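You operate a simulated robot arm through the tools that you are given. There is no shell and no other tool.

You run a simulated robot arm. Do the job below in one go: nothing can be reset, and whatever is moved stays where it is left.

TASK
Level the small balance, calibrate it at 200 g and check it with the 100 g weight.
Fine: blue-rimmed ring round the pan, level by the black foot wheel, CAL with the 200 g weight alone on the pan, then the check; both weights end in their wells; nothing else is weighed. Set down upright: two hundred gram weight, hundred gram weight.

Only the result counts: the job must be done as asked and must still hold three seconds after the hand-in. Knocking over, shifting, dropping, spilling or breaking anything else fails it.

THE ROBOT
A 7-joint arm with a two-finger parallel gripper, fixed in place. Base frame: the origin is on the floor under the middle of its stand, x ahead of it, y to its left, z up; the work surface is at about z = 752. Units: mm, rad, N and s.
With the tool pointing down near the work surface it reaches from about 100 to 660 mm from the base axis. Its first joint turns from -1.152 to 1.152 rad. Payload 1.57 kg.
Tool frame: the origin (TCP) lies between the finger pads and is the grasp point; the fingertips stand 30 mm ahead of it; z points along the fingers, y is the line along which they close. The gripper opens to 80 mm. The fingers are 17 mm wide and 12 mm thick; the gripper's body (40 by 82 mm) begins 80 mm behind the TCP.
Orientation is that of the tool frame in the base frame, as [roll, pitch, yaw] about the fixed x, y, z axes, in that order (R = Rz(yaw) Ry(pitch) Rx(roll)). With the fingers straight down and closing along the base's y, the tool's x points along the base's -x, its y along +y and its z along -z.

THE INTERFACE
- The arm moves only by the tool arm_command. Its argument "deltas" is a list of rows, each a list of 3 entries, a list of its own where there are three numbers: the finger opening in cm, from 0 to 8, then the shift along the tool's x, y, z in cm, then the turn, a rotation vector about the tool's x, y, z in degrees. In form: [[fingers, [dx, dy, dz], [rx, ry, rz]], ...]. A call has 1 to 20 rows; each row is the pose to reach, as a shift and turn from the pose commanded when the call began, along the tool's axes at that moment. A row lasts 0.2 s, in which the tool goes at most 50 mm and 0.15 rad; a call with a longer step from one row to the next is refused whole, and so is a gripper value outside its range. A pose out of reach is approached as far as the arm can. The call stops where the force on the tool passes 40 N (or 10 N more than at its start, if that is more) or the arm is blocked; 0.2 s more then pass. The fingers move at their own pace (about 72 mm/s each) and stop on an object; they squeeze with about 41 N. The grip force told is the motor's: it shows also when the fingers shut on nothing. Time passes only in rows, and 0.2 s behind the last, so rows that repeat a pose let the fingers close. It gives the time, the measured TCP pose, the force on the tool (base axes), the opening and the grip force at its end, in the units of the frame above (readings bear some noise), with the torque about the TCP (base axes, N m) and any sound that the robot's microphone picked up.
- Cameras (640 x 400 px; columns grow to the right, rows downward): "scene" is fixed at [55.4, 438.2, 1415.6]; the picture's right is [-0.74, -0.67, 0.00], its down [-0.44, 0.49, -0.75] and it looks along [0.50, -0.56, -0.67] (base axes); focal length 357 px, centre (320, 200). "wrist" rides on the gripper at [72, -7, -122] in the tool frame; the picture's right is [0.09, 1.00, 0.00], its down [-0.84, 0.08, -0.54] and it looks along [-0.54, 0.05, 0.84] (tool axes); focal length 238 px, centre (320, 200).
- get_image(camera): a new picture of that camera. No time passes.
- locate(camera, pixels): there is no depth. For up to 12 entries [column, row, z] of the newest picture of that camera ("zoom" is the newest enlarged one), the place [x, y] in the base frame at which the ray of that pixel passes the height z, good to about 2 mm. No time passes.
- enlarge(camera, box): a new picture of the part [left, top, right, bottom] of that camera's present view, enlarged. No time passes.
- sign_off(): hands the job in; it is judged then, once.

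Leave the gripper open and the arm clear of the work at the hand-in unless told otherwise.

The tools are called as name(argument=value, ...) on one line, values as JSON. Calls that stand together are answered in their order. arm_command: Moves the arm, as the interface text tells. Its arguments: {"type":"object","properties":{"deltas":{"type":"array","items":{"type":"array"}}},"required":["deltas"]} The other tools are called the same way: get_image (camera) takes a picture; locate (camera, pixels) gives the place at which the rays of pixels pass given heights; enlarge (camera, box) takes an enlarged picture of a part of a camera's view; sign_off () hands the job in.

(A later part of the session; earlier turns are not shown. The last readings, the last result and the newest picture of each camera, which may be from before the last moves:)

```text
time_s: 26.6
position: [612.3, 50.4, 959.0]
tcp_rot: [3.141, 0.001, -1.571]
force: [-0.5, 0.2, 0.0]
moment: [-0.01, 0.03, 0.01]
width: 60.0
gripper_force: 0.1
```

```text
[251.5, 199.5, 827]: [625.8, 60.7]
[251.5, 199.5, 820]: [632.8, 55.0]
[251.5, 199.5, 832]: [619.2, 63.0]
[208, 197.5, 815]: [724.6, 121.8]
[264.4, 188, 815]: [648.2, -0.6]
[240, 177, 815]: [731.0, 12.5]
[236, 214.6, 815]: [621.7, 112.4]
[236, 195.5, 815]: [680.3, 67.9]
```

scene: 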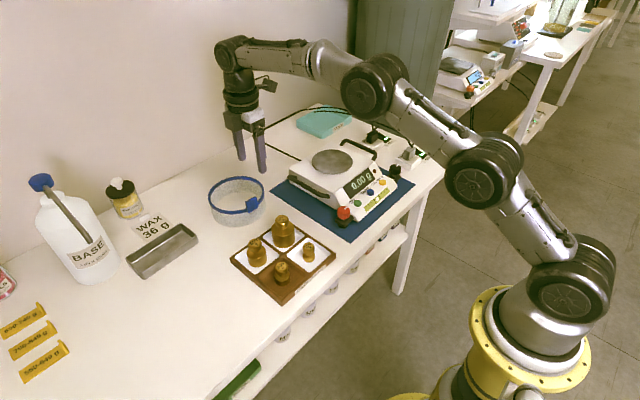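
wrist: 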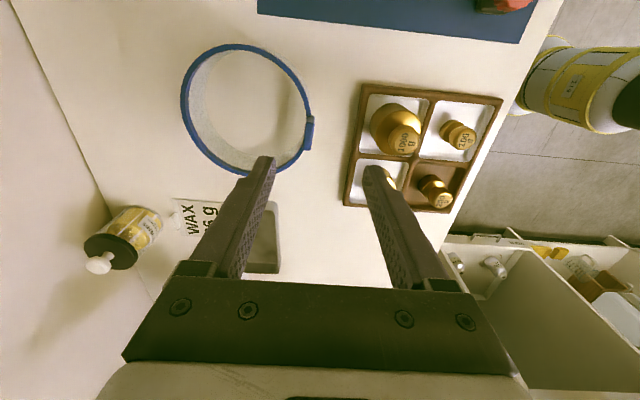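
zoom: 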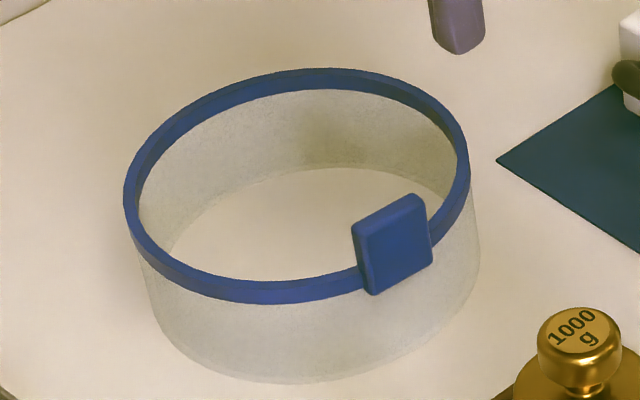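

The tab is centred near (623, 61) with its top at about 826. It is about 9 mm thick and turned about 4°. The ring is about 140 mm across, centred near (692, 54). I'll move over the tab with a 4° turn and 44 mm opening, stop 20 mm above it, and check.

arm_command(deltas=[[5, [-0.4, -0.4, 2], [0, 0, 1]], [4.4, [-0.8, -0.8, 4], [0, 0, 2]], [4.4, [-1.08, -1.14, 6], [0, 0, 3]], [4.4, [-1.08, -1.14, 7.5], [0, 0, 4]], [4.4, [-1.08, -1.14, 7.5], [0, 0, 4]]])

enlarge(camera="wrist", box=[224, 100, 416, 220])

enlarge(camera="scene", box=[200, 150, 296, 230])

```text
time_s: 27.8
position: [623.9, 60.9, 883.5]
tcp_rot: [-3.14, 0.0, -1.64]
force: [0.9, 0.1, 0.0]
moment: [-0.02, -0.02, -0.03]
width: 44.1
gripper_force: 0.0
```

```text
3.33 times, centred on (320, 160) of wrist
```

zoom: 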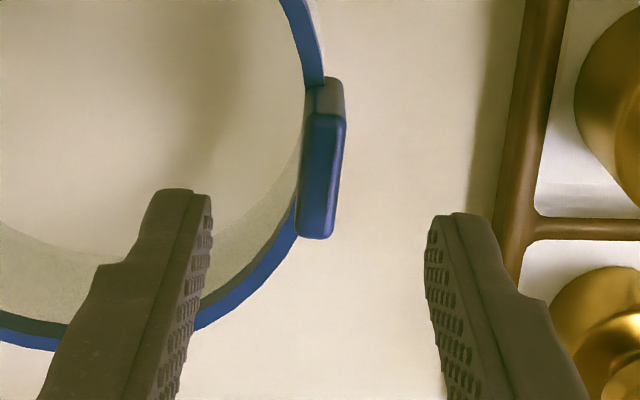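

```text
5.00 times, centred on (248, 190) of scene
```

zoom: 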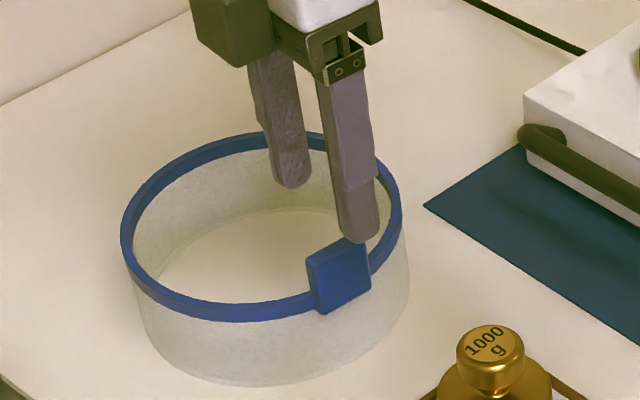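

The tab's centre is about 1.6 mm to −x of the finger midpoint and within about 1° in angle. I'll correct that, lower the tips to about 802 with one finger inside and one outside the ring, and close gently.

arm_command(deltas=[[4.4, [0, 0.15, 0.8], [0, 0, 1]], [4.4, [0, 0.15, 2.0], [0, 0, 1]], [4.4, [0, 0.15, 3.5], [0, 0, 1]], [4.4, [0, 0.15, 5.2], [0, 0, 1]], [4.4, [0, 0.15, 5.2], [0, 0, 1]]])

enlarge(camera="wrist", box=[224, 100, 416, 220])

enlarge(camera="scene", box=[200, 150, 296, 230])

```text
time_s: 29.0
position: [622.0, 60.1, 832.9]
tcp_rot: [3.141, 0.0, -1.658]
force: [-0.4, -0.3, -0.5]
moment: [0.0, -0.02, 0.0]
width: 43.9
gripper_force: 0.1
```

```text
3.33 times, centred on (320, 160) of wrist
```

zoom: 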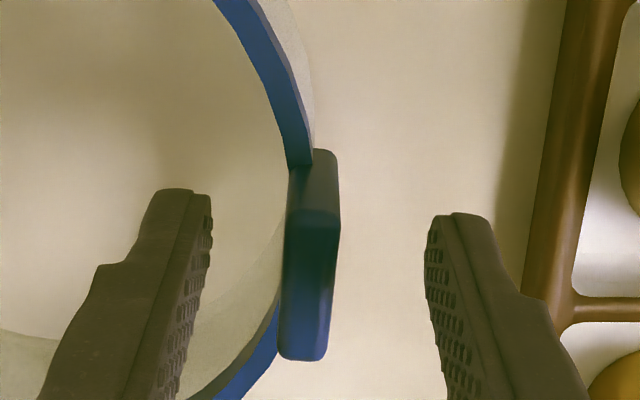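

```text
5.00 times, centred on (248, 190) of scene
```

zoom: 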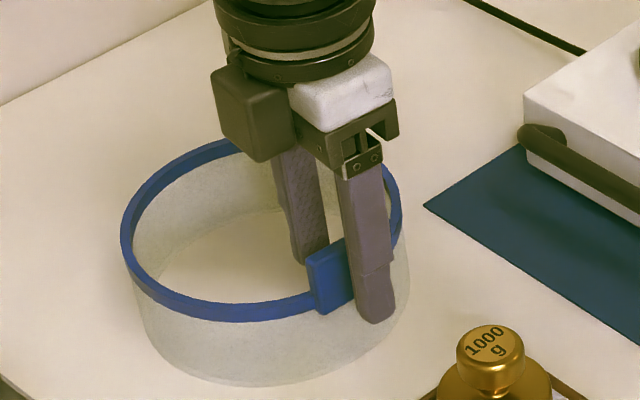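

The tab is about 1 mm to +x now. I'll correct by 0.8 mm and close on it.

arm_command(deltas=[[4.0, [0, -0.08, 0], [0, 0, 0]], [3.0, [0, -0.08, 0], [0, 0, 0]], [2.2, [0, -0.08, 0], [0, 0, 0]], [1.6, [0, -0.08, 0], [0, 0, 0]], [1.2, [0, -0.08, 0], [0, 0, 0]], [0.9, [0, -0.08, 0], [0, 0, 0]], [0.6, [0, -0.08, 0], [0, 0, 0]], [0.4, [0, -0.08, 0], [0, 0, 0]], [0.4, [0, -0.08, 0], [0, 0, 0]]])

enlarge(camera="wrist", box=[224, 100, 416, 220])

```text
time_s: 31.0
position: [621.6, 60.8, 832.5]
tcp_rot: [3.141, 0.0, -1.658]
force: [0.5, 0.6, 0.2]
moment: [-0.02, -0.02, 0.02]
width: 9.4
gripper_force: 28.0
```

```text
3.33 times, centred on (320, 160) of wrist
```

zoom: 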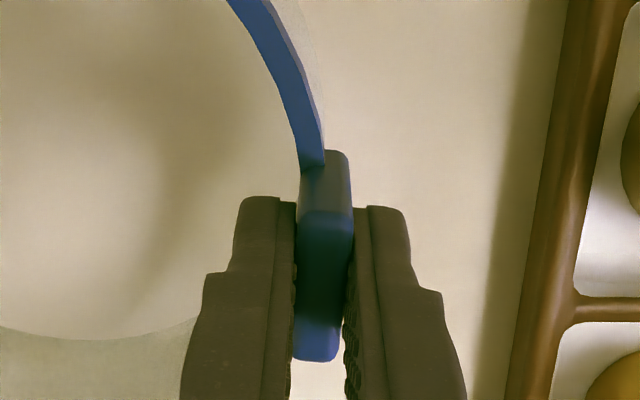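

The tab is gripped at 9.4 mm. I'll lift a little, check the ring stays level in the grip, then raise it well clear.

arm_command(deltas=[[0.4, [0, 0, -0.3], [0, 0, 0]], [0.4, [0, 0, -0.8], [0, 0, 0]], [0.4, [0, 0, -1.5], [0, 0, 0]], [0.4, [0, 0, -2.5], [0, 0, 0]], [0.4, [0, 0, -4.0], [0, 0, 0]], [0.4, [0, 0, -4.0], [0, 0, 0]]])

get_image(camera="scene")

enlarge(camera="scene", box=[190, 120, 302, 230])

get_image(camera="wrist")

```text
time_s: 32.4
position: [622.7, 60.3, 874.0]
tcp_rot: [-3.14, -0.001, -1.658]
force: [-0.5, -0.5, -0.8]
moment: [0.0, 0.0, -0.03]
width: 4.0
gripper_force: 0.1
```

```text
taken
```

scene: 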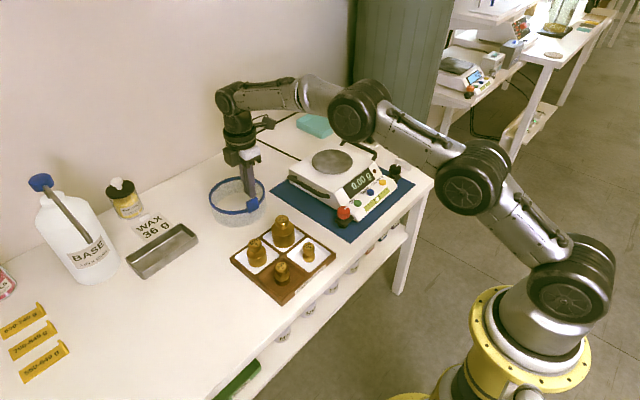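

```text
3.64 times, centred on (246, 175) of scene
```

zoom: 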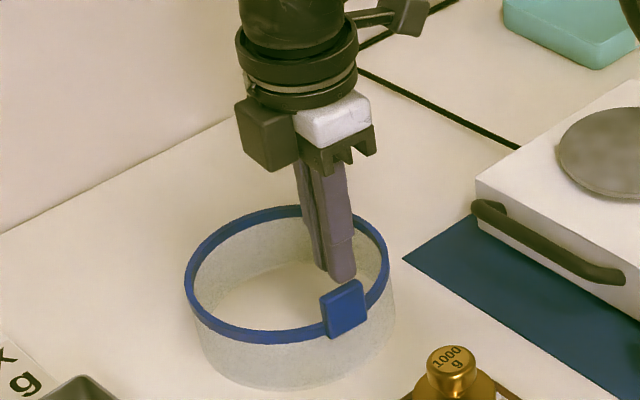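

```text
taken
```

wrist: 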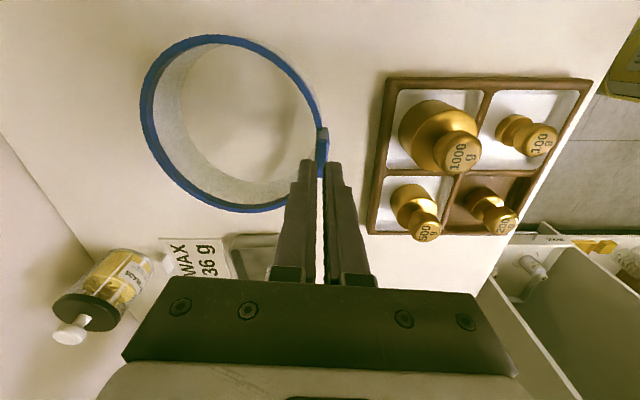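

The fingers slipped off the tab and closed to 4 mm while the ring stayed in place, so the grip was too shallow. I'll reopen above it and go about 20 mm deeper, so the pads cover the whole tab, then grip with full force before lifting.

arm_command(deltas=[[4.4, [0, 0, 0], [0, 0, 0]], [4.4, [0, 0, 0], [0, 0, 0]], [4.4, [0, 0, 1.5], [0, 0, 0]], [4.4, [0, 0, 3.0], [0, 0, 0]], [4.4, [0, 0, 4.5], [0, 0, 0]], [4.4, [0, 0, 5.9], [0, 0, 0]], [4.4, [0, 0, 5.9], [0, 0, 0]]])

enlarge(camera="wrist", box=[224, 110, 416, 230])

enlarge(camera="scene", box=[200, 150, 296, 230])

```text
time_s: 34.0
position: [622.8, 60.2, 814.0]
tcp_rot: [3.141, 0.001, -1.658]
force: [0.2, 0.2, -0.5]
moment: [0.0, 0.01, -0.02]
width: 43.9
gripper_force: 0.0
```

```text
3.33 times, centred on (320, 170) of wrist
```

zoom: 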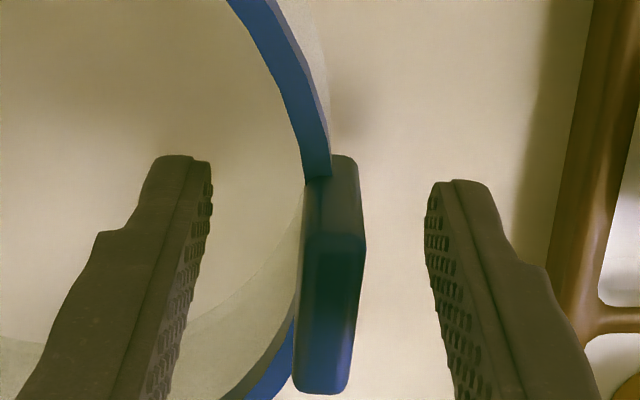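

```text
5.00 times, centred on (248, 190) of scene
```

zoom: 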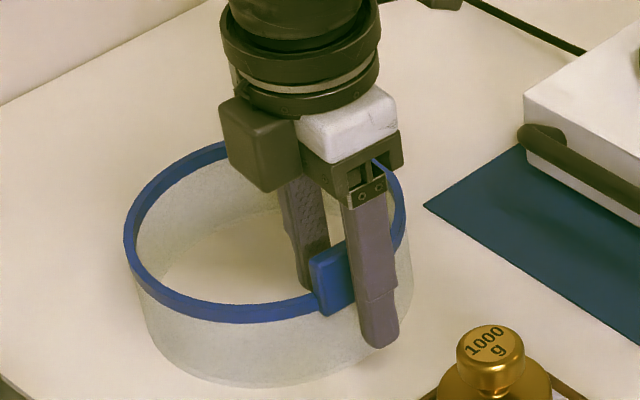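

The tab is about 1.3 mm towards the right finger. I'll shift by that, close, and let the grip reach full force.

arm_command(deltas=[[4.0, [0, 0.13, 0], [0, 0, 0]], [3.0, [0, 0.13, 0], [0, 0, 0]], [2.2, [0, 0.13, 0], [0, 0, 0]], [1.6, [0, 0.13, 0], [0, 0, 0]], [1.2, [0, 0.13, 0], [0, 0, 0]], [0.9, [0, 0.13, 0], [0, 0, 0]], [0.5, [0, 0.13, 0], [0, 0, 0]], [0.0, [0, 0.13, 0], [0, 0, 0]], [0.0, [0, 0.13, 0], [0, 0, 0]], [0.0, [0, 0.13, 0], [0, 0, 0]], [0.0, [0, 0.13, 0], [0, 0, 0]]])

enlarge(camera="wrist", box=[224, 110, 416, 230])

```text
time_s: 36.4
position: [621.2, 60.1, 813.6]
tcp_rot: [-3.141, 0.001, -1.657]
force: [-0.5, -0.5, 0.4]
moment: [-0.01, 0.04, 0.03]
width: 9.6
gripper_force: 28.2
```

```text
3.33 times, centred on (320, 170) of wrist
```

zoom: 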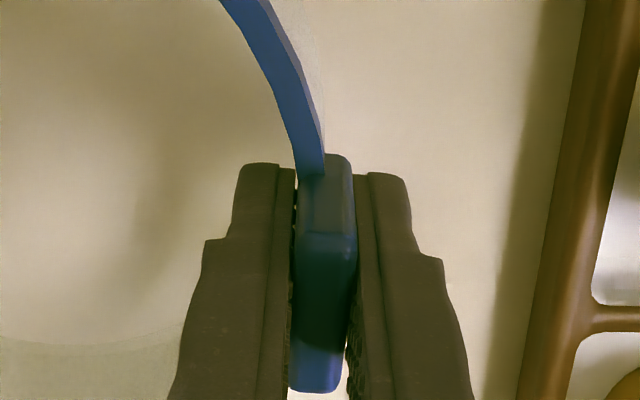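

The grip holds at 9.6 mm and 28 N. I'll lift slowly by 10 mm and check.

arm_command(deltas=[[0.0, [0, 0, -0.1], [0, 0, 0]], [0.0, [0, 0, -0.2], [0, 0, 0]], [0.0, [0, 0, -0.35], [0, 0, 0]], [0.0, [0, 0, -0.5], [0, 0, 0]], [0.0, [0, 0, -0.75], [0, 0, 0]], [0.0, [0, 0, -1.0], [0, 0, 0]], [0.0, [0, 0, -1.0], [0, 0, 0]]])

enlarge(camera="scene", box=[200, 150, 296, 230])

enlarge(camera="wrist", box=[224, 110, 416, 230])

```text
time_s: 38.0
position: [621.0, 59.8, 823.9]
tcp_rot: [3.14, -0.001, -1.659]
force: [0.7, -0.1, -1.0]
moment: [-0.02, 0.05, -0.01]
width: 9.4
gripper_force: 27.8
```

```text
5.00 times, centred on (248, 190) of scene
```

zoom: 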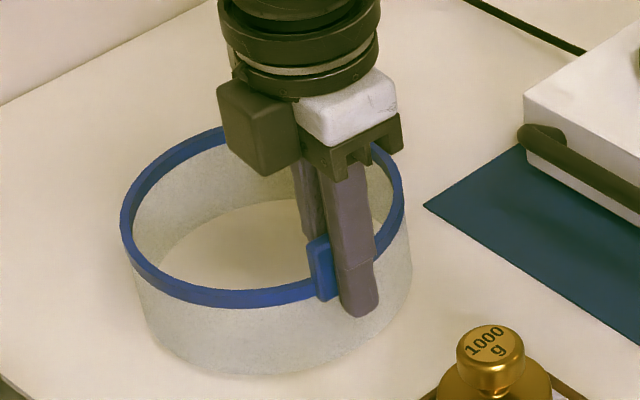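

```text
3.33 times, centred on (320, 170) of wrist
```

zoom: 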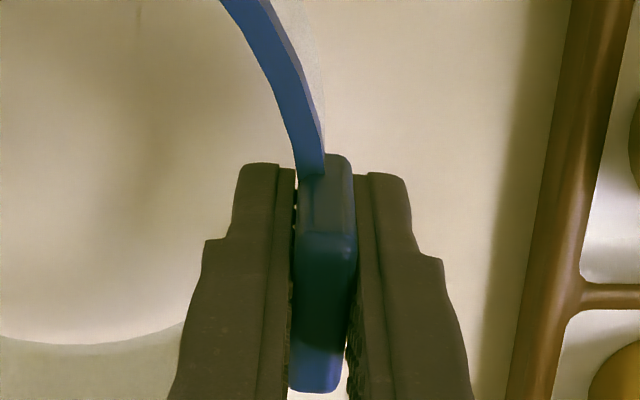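

The ring has lifted with the tool and looks level. I'll raise it slowly by another 120 mm.

arm_command(deltas=[[0.0, [0, 0, -0.4], [0, 0, 0]], [0.0, [0, 0, -1.2], [0, 0, 0]], [0.0, [0, 0, -2.2], [0, 0, 0]], [0.0, [0, 0, -3.4], [0, 0, 0]], [0.0, [0, 0, -4.6], [0, 0, 0]], [0.0, [0, 0, -5.8], [0, 0, 0]], [0.0, [0, 0, -7.0], [0, 0, 0]], [0.0, [0, 0, -8.2], [0, 0, 0]], [0.0, [0, 0, -9.4], [0, 0, 0]], [0.0, [0, 0, -10.6], [0, 0, 0]], [0.0, [0, 0, -11.5], [0, 0, 0]], [0.0, [0, 0, -12.0], [0, 0, 0]], [0.0, [0, 0, -12.0], [0, 0, 0]]])

get_image(camera="scene")

get_image(camera="wrist")

```text
time_s: 40.8
position: [621.2, 59.9, 943.7]
tcp_rot: [-3.141, 0.002, -1.66]
force: [-0.1, 0.4, -1.8]
moment: [0.01, 0.07, -0.03]
width: 9.7
gripper_force: 27.7
```

```text
taken
```

scene: 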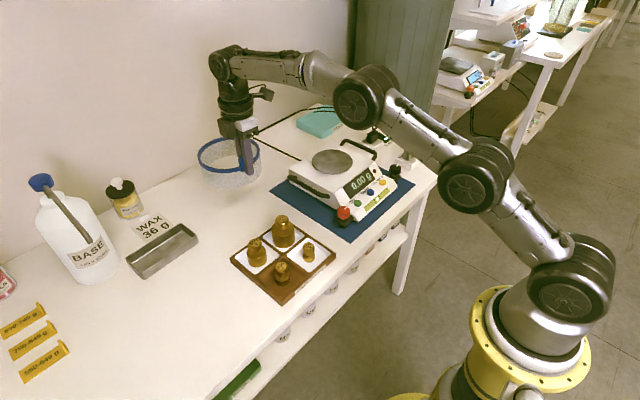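

```text
taken
```

wrist: 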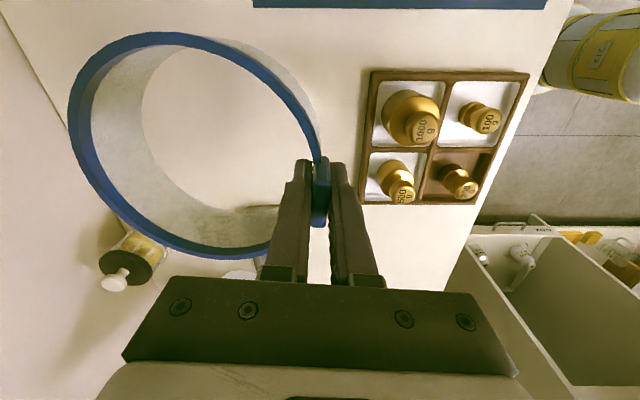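

The ring is held steadily. Before travelling I'll refine the pan centre from the unobstructed scene view.

enlarge(camera="scene", box=[290, 130, 386, 210])

locate(camera="scene", pixels=[[332.2, 161.2, 832], [332.2, 161.2, 832], [332.2, 161.2, 828], [332.2, 161.2, 828], [332.2, 161.2, 836], [311.8, 161.2, 832], [352.6, 161.2, 832], [332.2, 149.4, 832], [332.2, 173, 832]])

```text
5.00 times, centred on (338, 170) of scene
```

zoom: 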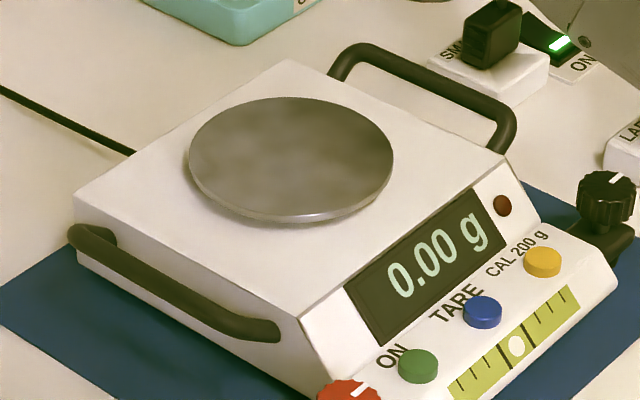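

```text
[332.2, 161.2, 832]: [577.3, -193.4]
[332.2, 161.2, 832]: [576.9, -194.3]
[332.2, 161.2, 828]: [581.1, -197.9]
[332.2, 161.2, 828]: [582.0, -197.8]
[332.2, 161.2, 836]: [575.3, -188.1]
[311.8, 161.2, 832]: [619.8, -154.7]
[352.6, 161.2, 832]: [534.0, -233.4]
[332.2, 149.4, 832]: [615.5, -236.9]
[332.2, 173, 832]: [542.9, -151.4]
```

The pan centre estimates from the two cameras differ by a few mm, so I'll carry the ring at height to above the pan and refine there. The ring's bottom is about z 882, clear of everything on the way.

arm_command(deltas=[[0.0, [1.0, 0.36, 0], [0, 0, 0]], [0.0, [3.0, 1.1, 0], [0, 0, 0]], [0.0, [5.5, 2.0, 0], [0, 0, 0]], [0.0, [8.3, 3.0, 0], [0, 0, 0]], [0.0, [11.1, 4.0, 0], [0, 0, 0]], [0.0, [13.9, 5.0, 0], [0, 0, 0]], [0.0, [16.7, 6.05, 0], [0, 0, 0]], [0.0, [19.5, 7.05, 0], [0, 0, 0]], [0.0, [22.0, 7.95, 0], [0, 0, 0]], [0.0, [24.2, 8.75, 0], [0, 0, 0]], [0.0, [25.6, 9.25, 0], [0, 0, 0]], [0.0, [26.3, 9.5, 0], [0, 0, 0]], [0.0, [26.3, 9.5, 0], [0, 0, 0]]])

get_image(camera="wrist")

get_image(camera="scene")

```text
time_s: 43.6
position: [504.2, -193.0, 942.9]
tcp_rot: [-3.141, 0.0, -1.658]
force: [0.0, 0.5, -0.9]
moment: [0.01, 0.02, 0.01]
width: 9.7
gripper_force: 27.7
```

```text
taken
```

wrist: 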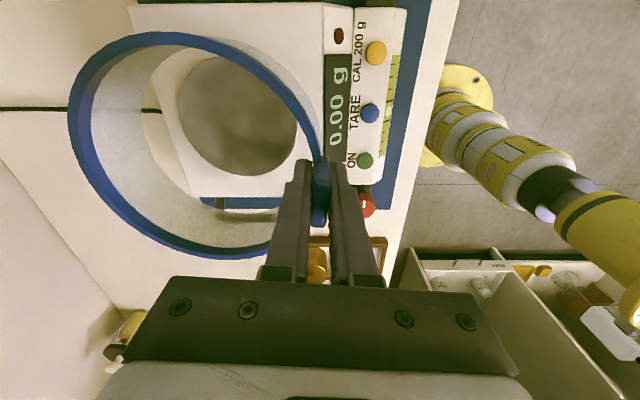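

```text
taken
```

scene: 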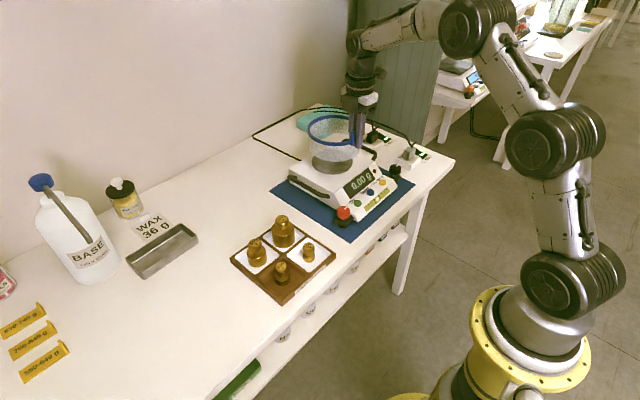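

I can see the pan through the ring. I'll enlarge and take points round the pan's edge and round the ring rim.

enlarge(camera="wrist", box=[60, 20, 340, 270])

enlarge(camera="wrist", box=[150, 40, 326, 200])

enlarge(camera="scene", box=[280, 100, 400, 200])

```text
1.60 times, centred on (200, 145) of wrist
```

zoom: 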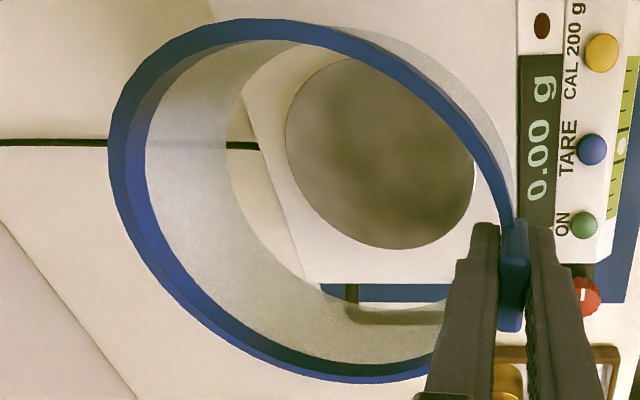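

```text
2.50 times, centred on (238, 120) of wrist
```

zoom: 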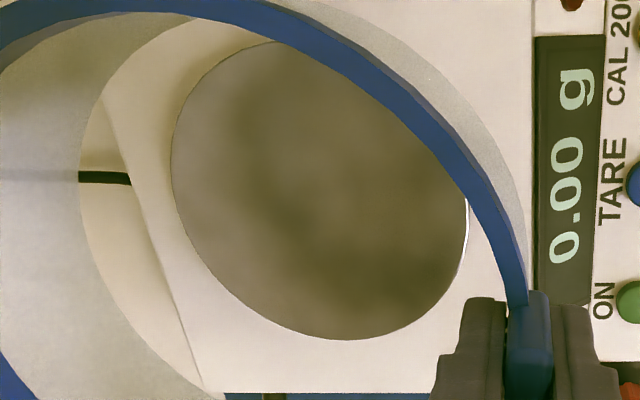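

```text
4.00 times, centred on (340, 150) of scene
```

zoom: 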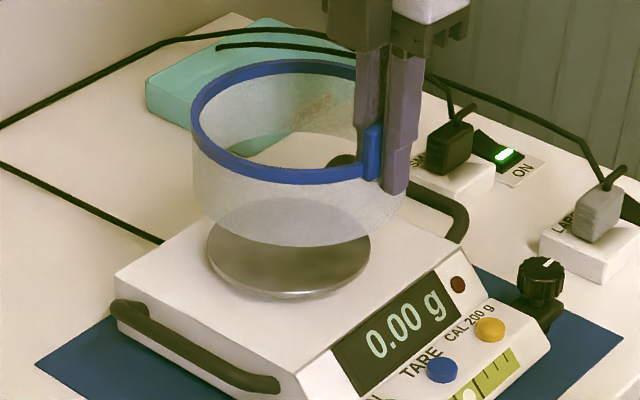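

I'll locate pan edge points at z≈830 and the ring's rim and bottom edge at their heights.

locate(camera="wrist", pixels=[[178.4, 104, 830], [196, 68, 830], [192, 150, 830], [234, 175.2, 830], [278, 164, 830], [296.8, 130, 830], [216, 57.2, 830], [143, 116, 882], [188, 47.2, 882], [192, 194, 882], [160, 165, 882], [162, 70, 882]])

locate(camera="wrist", pixels=[[67.5, 123, 945], [231, 31.3, 945], [206, 258, 945], [100, 201, 945], [100, 65, 945], [160, 35, 945], [290, 75, 945], [312, 120, 945], [320, 190, 957], [320, 190, 957]])

locate(camera="scene", pixels=[[311.8, 165, 830], [332.5, 161.5, 830], [332.5, 161.5, 830], [332.5, 161.5, 825]])

```text
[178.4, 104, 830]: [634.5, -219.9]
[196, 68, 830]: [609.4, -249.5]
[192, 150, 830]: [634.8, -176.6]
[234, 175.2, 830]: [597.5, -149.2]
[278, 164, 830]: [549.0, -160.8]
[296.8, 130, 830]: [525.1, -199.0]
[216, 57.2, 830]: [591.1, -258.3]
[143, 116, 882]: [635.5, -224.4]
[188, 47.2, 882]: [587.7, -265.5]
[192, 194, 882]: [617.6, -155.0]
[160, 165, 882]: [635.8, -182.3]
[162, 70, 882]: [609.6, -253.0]
```

```text
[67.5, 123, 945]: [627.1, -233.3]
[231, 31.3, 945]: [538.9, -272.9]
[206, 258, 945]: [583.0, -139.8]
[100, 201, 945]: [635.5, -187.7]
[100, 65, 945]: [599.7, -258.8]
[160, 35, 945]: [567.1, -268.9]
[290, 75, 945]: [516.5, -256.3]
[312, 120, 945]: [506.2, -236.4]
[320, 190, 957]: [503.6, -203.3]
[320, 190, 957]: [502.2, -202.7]
```

```text
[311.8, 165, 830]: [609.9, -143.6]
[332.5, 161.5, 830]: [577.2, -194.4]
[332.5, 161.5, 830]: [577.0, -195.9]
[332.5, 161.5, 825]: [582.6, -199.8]
```

Fitting the points puts the pan at about (582, −201) with a radius of 56 mm and its top near z 827. The ring centre is at about (573, −199.5). I'll shift 8 mm to +x and 1.5 mm to −y, then lower to about 12 mm above the pan and check they're concentric.

arm_command(deltas=[[0.0, [0.03, -0.3, 0.5], [0, 0, 0]], [0.0, [0.06, -0.6, 1.2], [0, 0, 0]], [0.0, [0.08, -0.81, 2.0], [0, 0, 0]], [0.0, [0.08, -0.81, 2.8], [0, 0, 0]], [0.0, [0.08, -0.81, 3.5], [0, 0, 0]], [0.0, [0.08, -0.81, 3.8], [0, 0, 0]], [0.0, [0.08, -0.81, 3.8], [0, 0, 0]]])

enlarge(camera="scene", box=[280, 110, 400, 210])

get_image(camera="wrist")

enlarge(camera="wrist", box=[60, 20, 340, 270])

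```text
time_s: 45.2
position: [510.3, -193.5, 905.1]
tcp_rot: [-3.141, -0.001, -1.658]
force: [0.3, 0.1, -1.4]
moment: [0.0, 0.05, -0.02]
width: 9.4
gripper_force: 28.3
```

```text
4.00 times, centred on (340, 160) of scene
```

zoom: 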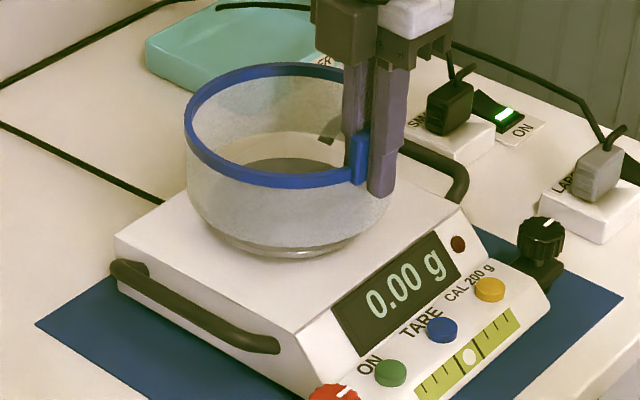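

```text
taken
```

wrist: 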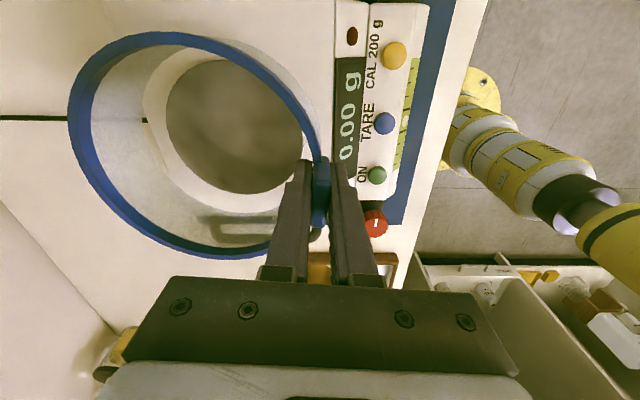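

```text
1.60 times, centred on (200, 145) of wrist
```

zoom: 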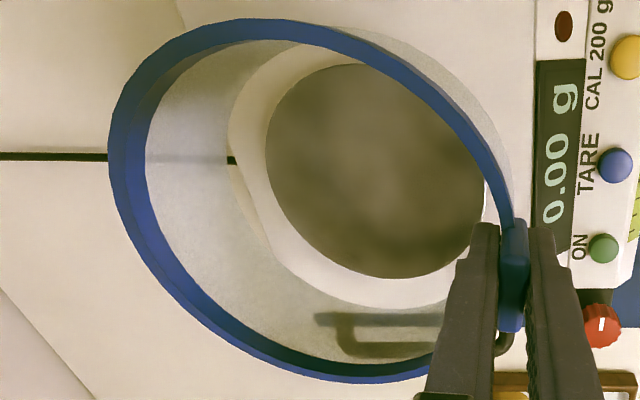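

I'll zoom into this view to measure the gap between the ring's bottom edge and the pan all round.

enlarge(camera="wrist", box=[130, 30, 258, 130])

enlarge(camera="wrist", box=[140, 120, 268, 220])

enlarge(camera="wrist", box=[220, 40, 348, 140])

enlarge(camera="scene", box=[314, 160, 384, 200])

```text
4.00 times, centred on (194, 80) of wrist
```

zoom: 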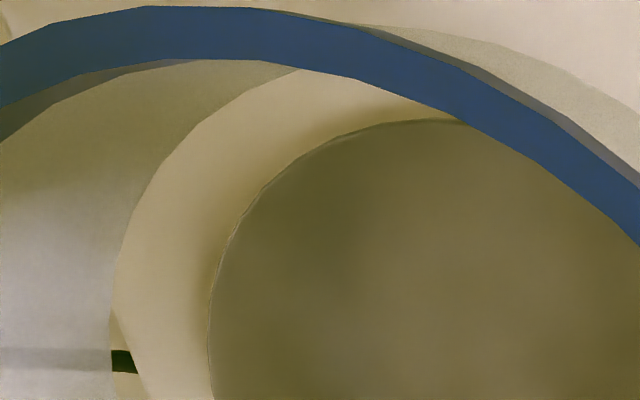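

```text
4.00 times, centred on (204, 170) of wrist
```

zoom: 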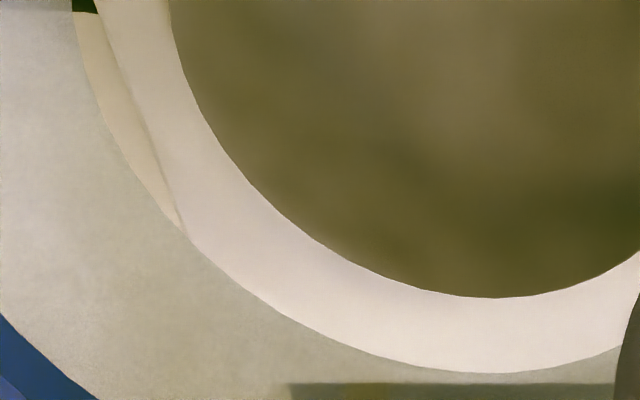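

```text
4.00 times, centred on (284, 90) of wrist
```

zoom: 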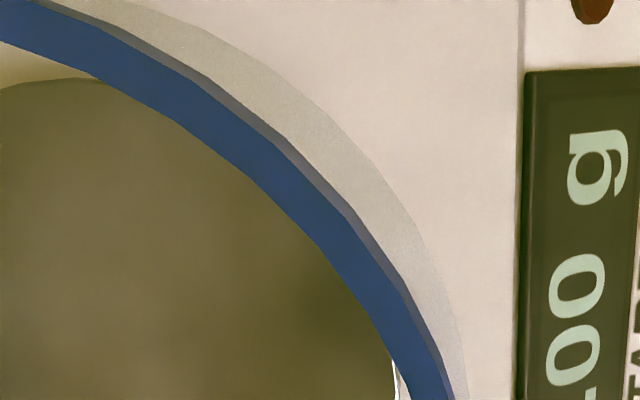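

```text
9.14 times, centred on (349, 180) of scene
```

zoom: 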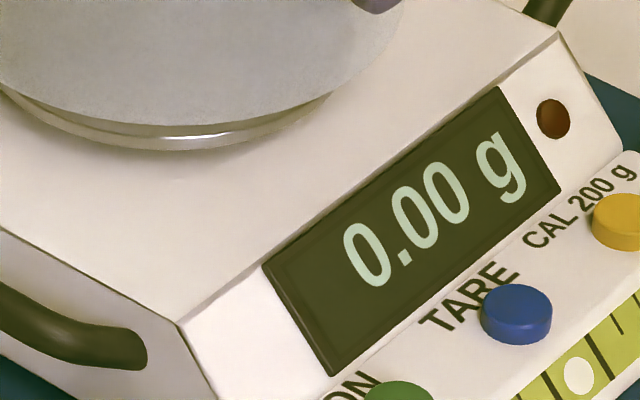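

I'll locate 11 ring-bottom points at z 844 and 10 pan-edge points at z 827.

locate(camera="wrist", pixels=[[188.5, 47.5, 844], [159, 66.25, 844], [145.25, 90, 844], [142, 112.5, 844], [151.5, 152.5, 844], [170.25, 178.75, 844], [199, 199.5, 844], [224, 210, 844], [249, 213, 844], [279, 206.25, 844], [311.5, 105, 844], [279, 61.25, 844]])

locate(camera="wrist", pixels=[[166.5, 110, 827], [174, 86.25, 827], [189, 70, 827], [214, 60.5, 827], [226.5, 60, 827], [167, 125, 827], [177.75, 152.5, 827], [199, 176.25, 827], [224, 190.5, 827], [249, 194.25, 827], [274, 188.75, 827], [302.75, 131, 827]])

```text
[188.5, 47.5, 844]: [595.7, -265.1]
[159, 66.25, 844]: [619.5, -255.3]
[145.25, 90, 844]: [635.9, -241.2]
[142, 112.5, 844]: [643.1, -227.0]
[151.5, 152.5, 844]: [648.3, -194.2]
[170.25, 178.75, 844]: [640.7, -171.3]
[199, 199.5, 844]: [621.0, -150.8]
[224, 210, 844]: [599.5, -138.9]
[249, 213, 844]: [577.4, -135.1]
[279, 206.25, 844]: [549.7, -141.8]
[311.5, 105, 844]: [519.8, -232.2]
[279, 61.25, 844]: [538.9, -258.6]
```

```text
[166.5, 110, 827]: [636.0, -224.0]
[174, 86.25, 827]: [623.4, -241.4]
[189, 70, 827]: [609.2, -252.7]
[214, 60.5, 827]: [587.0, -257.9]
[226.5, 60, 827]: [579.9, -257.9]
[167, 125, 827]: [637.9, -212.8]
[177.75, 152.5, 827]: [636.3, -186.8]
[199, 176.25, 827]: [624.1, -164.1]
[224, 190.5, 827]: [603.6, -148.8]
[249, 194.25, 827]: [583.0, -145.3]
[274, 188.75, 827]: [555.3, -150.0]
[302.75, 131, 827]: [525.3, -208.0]
```

The fits give the pan at (581.8, −201.7) with radius 57 mm, and the ring at (581.5, −201.5) with inner radius 66.5 mm. They are concentric with about a 9 mm gap all round. I'll lower in small steps while watching the force.

arm_command(deltas=[[0.0, [0, 0, 0.4], [0, 0, 0]], [0.0, [0, 0, 0.8], [0, 0, 0]], [0.0, [0, 0, 1.2], [0, 0, 0]], [0.0, [0, 0, 1.5], [0, 0, 0]], [0.0, [0, 0, 1.7], [0, 0, 0]], [0.0, [0, 0, 1.7], [0, 0, 0]]])

enlarge(camera="scene", box=[290, 120, 386, 200])

```text
time_s: 46.6
position: [510.3, -193.6, 889.0]
tcp_rot: [-3.141, 0.001, -1.657]
force: [-0.4, -0.1, -0.9]
moment: [0.0, 0.07, -0.02]
width: 9.7
gripper_force: 28.0
```

```text
5.00 times, centred on (338, 160) of scene
```

zoom: 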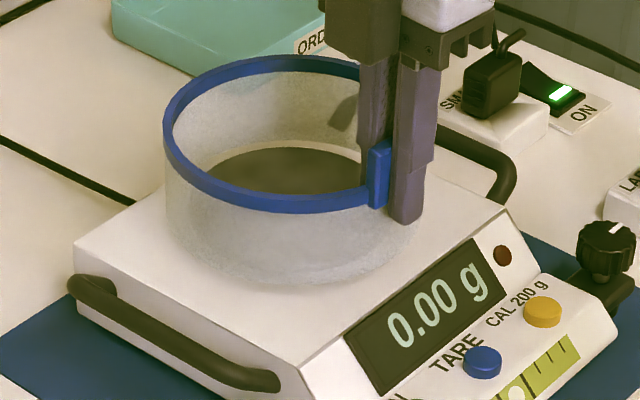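

There's no contact yet and the display still reads 0.00 g. I'll go down in 1–2 mm steps.

arm_command(deltas=[[0.0, [0, 0, 0.1], [0, 0, 0]], [0.0, [0, 0, 0.2], [0, 0, 0]], [0.0, [0, 0, 0.3], [0, 0, 0]], [0.0, [0, 0, 0.3], [0, 0, 0]]])

enlarge(camera="scene", box=[290, 120, 386, 200])

```text
time_s: 47.6
position: [512.2, -194.5, 885.6]
tcp_rot: [-3.14, 0.001, -1.658]
force: [-0.2, -0.6, -1.2]
moment: [-0.04, 0.03, 0.04]
width: 9.4
gripper_force: 27.9
```

```text
5.00 times, centred on (338, 160) of scene
```

zoom: 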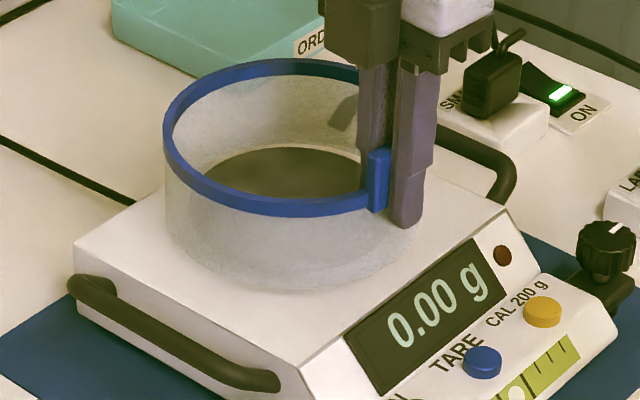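

Still no contact. I'll continue in 1 mm steps.

arm_command(deltas=[[0.0, [0, 0, 0.1], [0, 0, 0]], [0.0, [0, 0, 0.2], [0, 0, 0]], [0.0, [0, 0, 0.3], [0, 0, 0]], [0.0, [0, 0, 0.3], [0, 0, 0]]])

enlarge(camera="scene", box=[290, 120, 386, 200])

```text
time_s: 48.6
position: [511.2, -195.3, 882.3]
tcp_rot: [-3.14, 0.0, -1.659]
force: [-0.1, -0.4, -1.2]
moment: [-0.02, 0.05, -0.02]
width: 9.5
gripper_force: 27.5
```

```text
5.00 times, centred on (338, 160) of scene
```

zoom: 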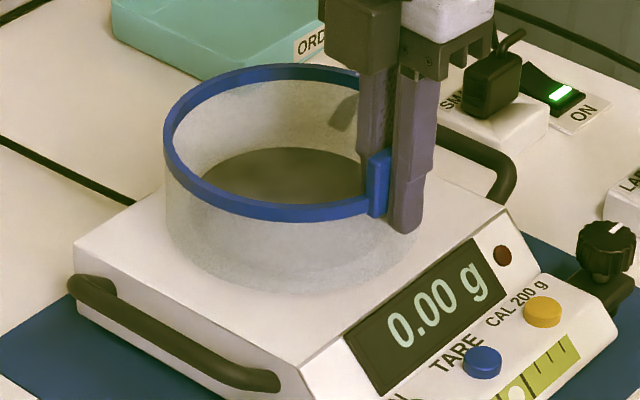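

The ring is still free. I'll go another 2 mm slowly, watching the force.

arm_command(deltas=[[0.0, [0, 0, 0.07], [0, 0, 0]], [0.0, [0, 0, 0.14], [0, 0, 0]], [0.0, [0, 0, 0.2], [0, 0, 0]], [0.0, [0, 0, 0.2], [0, 0, 0]]])

```text
time_s: 49.6
position: [510.4, -193.9, 880.0]
tcp_rot: [3.141, 0.0, -1.659]
force: [-0.5, 0.3, -1.5]
moment: [0.01, 0.05, 0.01]
width: 9.3
gripper_force: 27.7
```

arm_command(deltas=[[0.0, [0, 0, 0.07], [0, 0, 0]], [0.0, [0, 0, 0.14], [0, 0, 0]], [0.0, [0, 0, 0.2], [0, 0, 0]], [0.0, [0, 0, 0.2], [0, 0, 0]]])

enlarge(camera="scene", box=[290, 120, 386, 200])

```text
time_s: 50.6
position: [510.0, -195.5, 877.1]
tcp_rot: [-3.141, -0.001, -1.658]
force: [0.1, -0.1, -1.3]
moment: [-0.03, 0.08, 0.0]
width: 9.8
gripper_force: 27.8
```

```text
5.00 times, centred on (338, 160) of scene
```

zoom: 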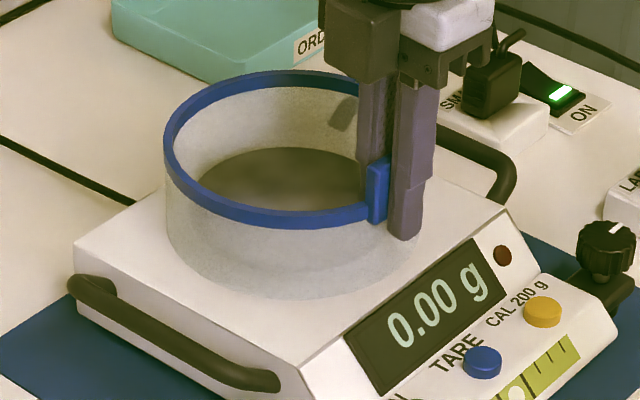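

No contact yet, with the ring bottom near z 816. I'll continue down.

arm_command(deltas=[[0.0, [0, 0, 0.07], [0, 0, 0]], [0.0, [0, 0, 0.14], [0, 0, 0]], [0.0, [0, 0, 0.2], [0, 0, 0]], [0.0, [0, 0, 0.2], [0, 0, 0]]])

enlarge(camera="scene", box=[310, 160, 382, 205])

```text
time_s: 51.6
position: [511.3, -194.9, 877.7]
tcp_rot: [3.141, 0.0, -1.659]
force: [0.3, 0.1, -1.2]
moment: [0.03, 0.06, -0.02]
width: 9.8
gripper_force: 27.8
```

```text
8.89 times, centred on (346, 182) of scene
```

zoom: 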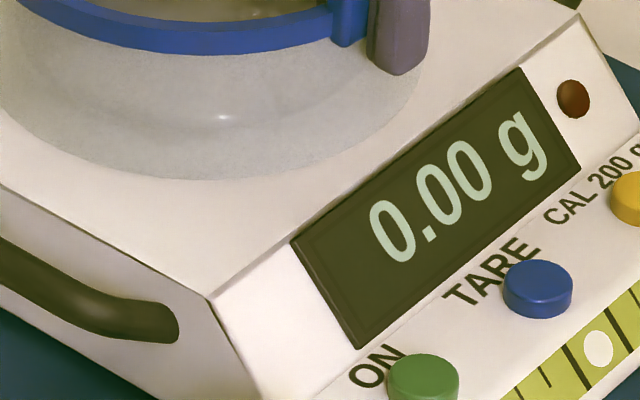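

arm_command(deltas=[[0.0, [0, 0, 0.07], [0, 0, 0]], [0.0, [0, 0, 0.14], [0, 0, 0]], [0.0, [0, 0, 0.2], [0, 0, 0]], [0.0, [0, 0, 0.2], [0, 0, 0]]])

enlarge(camera="scene", box=[310, 160, 382, 205])

```text
time_s: 52.6
position: [512.2, -195.4, 875.4]
tcp_rot: [-3.141, 0.0, -1.658]
force: [-0.4, 0.2, 2.3]
moment: [0.09, 0.01, 0.0]
width: 9.8
gripper_force: 27.9
```

```text
8.89 times, centred on (346, 182) of scene
```

zoom: 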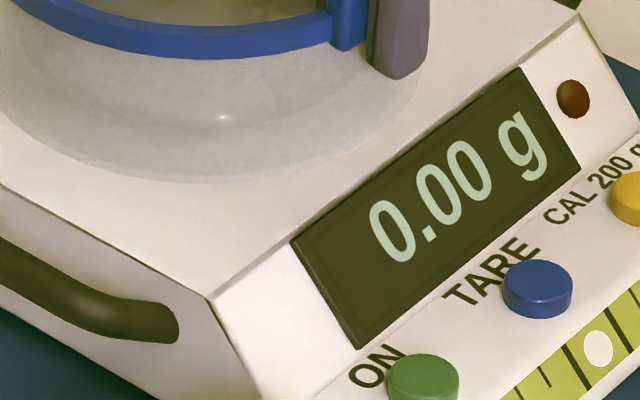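

Contact: the vertical force rose from −1.2 to +2.3 N. I'll go 0.5 mm more to seat the ring, then open the fingers slowly.

arm_command(deltas=[[0.0, [0, 0, 0.05], [0, 0, 0]], [0.0, [0, 0, 0.05], [0, 0, 0]], [1.2, [0, 0, 0.05], [0, 0, 0]], [1.6, [0, 0, 0.05], [0, 0, 0]], [2.2, [0, 0, 0.05], [0, 0, 0]], [3.0, [0, 0, 0.05], [0, 0, 0]], [3.0, [0, 0, 0.05], [0, 0, 0]]])

enlarge(camera="scene", box=[290, 120, 386, 200])

get_image(camera="wrist")

```text
time_s: 54.2
position: [511.7, -194.7, 874.0]
tcp_rot: [3.141, 0.0, -1.659]
force: [0.2, 0.9, -0.6]
moment: [0.01, -0.01, -0.02]
width: 30.3
gripper_force: 0.0
```

```text
5.00 times, centred on (338, 160) of scene
```

zoom: 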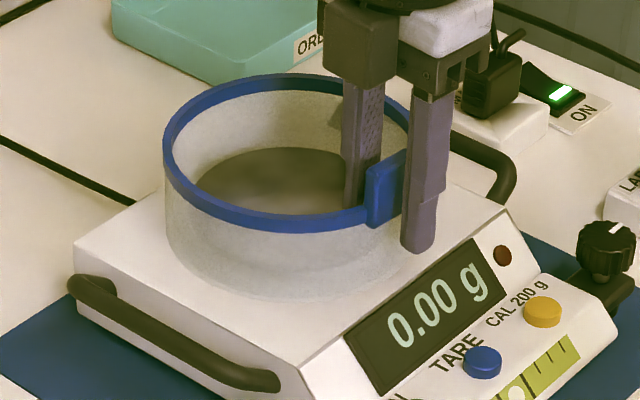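

```text
taken
```

wrist: 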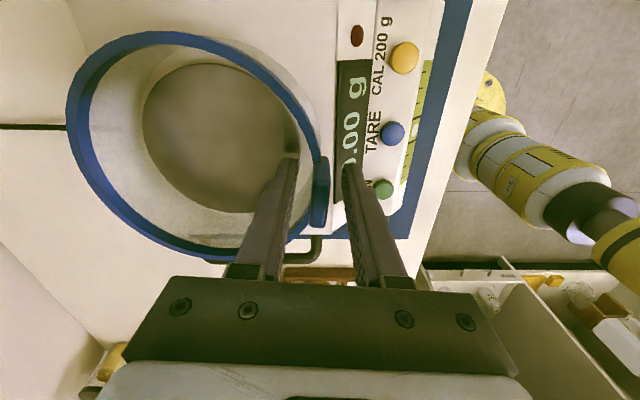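

The ring sits round the pan, and the display still reads 0.00 g with the bubble centred. I'll lift straight out, then travel to the weight tray, turning back so the fingers close along y.

arm_command(deltas=[[3.0, [0, 0, -2], [0, 0, 0]], [3.0, [0, 0, -5], [0, 0, 0]], [3.0, [0, 0, -8.5], [0, 0, 0]], [3.0, [0, 0, -11.5], [0, 0, 0]], [4.0, [-2.5, 1.25, -11.5], [0, 0, 8]], [4.0, [-5.5, 2.7, -11.5], [0, 0, 16]], [4.0, [-8.5, 4.2, -11.5], [0, 0, 24]], [5.0, [-11.5, 5.7, -11.5], [0, 0, 32]], [5.0, [-14.5, 7.2, -11.5], [0, 0, 40]], [5.0, [-17.5, 8.6, -11.5], [0, 0, 48]], [5.0, [-20.5, 10.1, -11.5], [0, 0, 56]], [5.0, [-23.0, 11.4, -11.5], [0, 0, 64]], [5.0, [-25.2, 12.4, -11.5], [0, 0, 72]], [5.0, [-26.7, 13.1, -11.5], [0, 0, 79]], [5.0, [-27.4, 13.5, -11.5], [0, 0, 85]], [5.0, [-27.4, 13.5, -11.5], [0, 0, 85]]])

get_image(camera="wrist")

get_image(camera="scene")

```text
time_s: 57.6
position: [400.4, 89.0, 989.4]
tcp_rot: [3.141, -0.001, 3.139]
force: [-0.5, -0.1, -0.4]
moment: [-0.02, -0.02, -0.01]
width: 50.0
gripper_force: 0.1
```

```text
taken
```

wrist: 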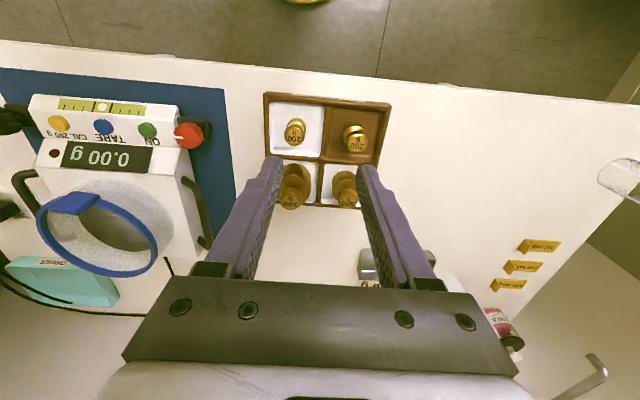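

```text
taken
```

scene: 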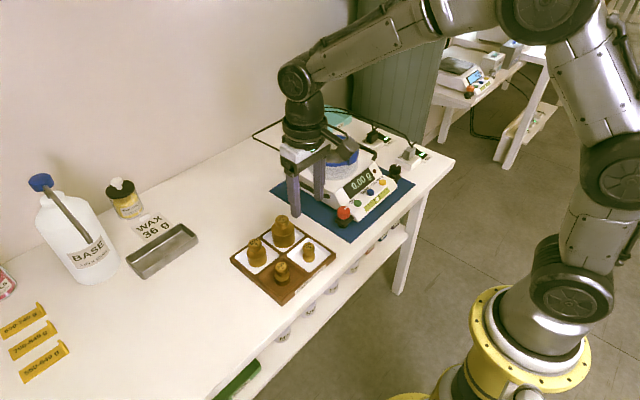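

The ring stayed in place and the display still reads 0.00 g. I'll enlarge the tray in both cameras to find the 200 g weight.

enlarge(camera="wrist", box=[256, 85, 400, 215])

enlarge(camera="scene", box=[225, 210, 345, 310])

enlarge(camera="scene", box=[262, 250, 310, 290])

```text
3.08 times, centred on (328, 150) of wrist
```

zoom: 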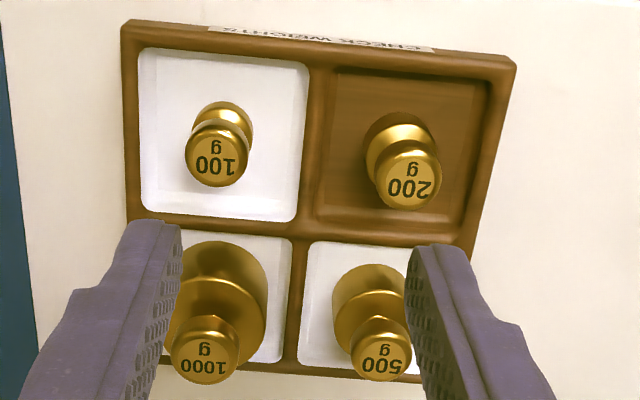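

```text
4.00 times, centred on (285, 260) of scene
```

zoom: 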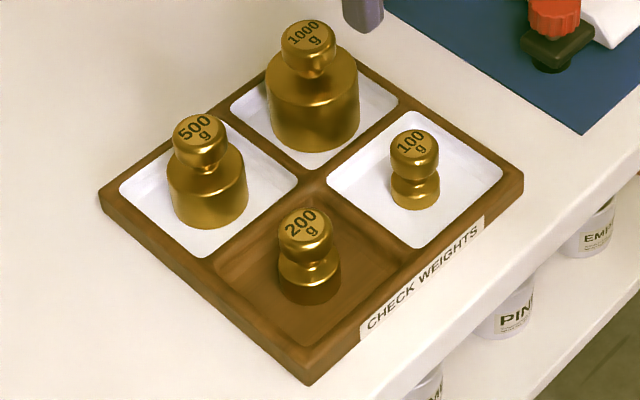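

```text
10.00 times, centred on (286, 270) of scene
```

zoom: 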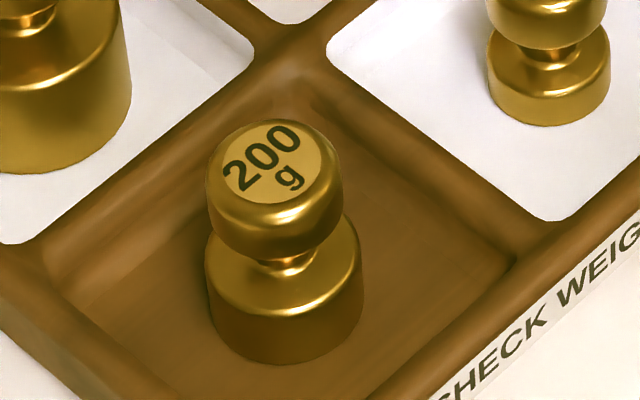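

I'll triangulate the tops of the 200 g and 100 g knobs, their bodies, and the well edges.

locate(camera="wrist", pixels=[[357.5, 145.1, 790], [357.5, 145.1, 800], [357.5, 145.1, 810], [357.5, 145.1, 820], [294.6, 137.7, 790], [294.6, 137.7, 800], [294.6, 137.7, 810], [346.5, 142, 800], [368.5, 146, 800]])

locate(camera="scene", pixels=[[282, 266.2, 790], [282, 266.2, 800], [282, 266.2, 810], [282, 266.2, 820], [308, 247, 790], [308, 247, 800], [308, 247, 810], [281.5, 284, 760], [281.5, 284, 765]])

```text
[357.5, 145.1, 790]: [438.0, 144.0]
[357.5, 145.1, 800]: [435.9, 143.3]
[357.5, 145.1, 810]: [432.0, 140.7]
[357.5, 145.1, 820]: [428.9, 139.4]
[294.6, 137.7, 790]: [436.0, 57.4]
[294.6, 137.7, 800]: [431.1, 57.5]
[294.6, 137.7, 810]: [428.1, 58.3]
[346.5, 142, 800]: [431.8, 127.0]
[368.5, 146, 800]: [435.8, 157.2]
```

```text
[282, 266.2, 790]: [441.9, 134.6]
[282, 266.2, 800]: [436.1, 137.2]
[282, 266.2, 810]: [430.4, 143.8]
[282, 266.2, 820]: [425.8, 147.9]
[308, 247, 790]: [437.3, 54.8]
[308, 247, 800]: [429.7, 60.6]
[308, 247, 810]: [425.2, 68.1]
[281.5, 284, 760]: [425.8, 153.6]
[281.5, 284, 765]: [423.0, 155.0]
```

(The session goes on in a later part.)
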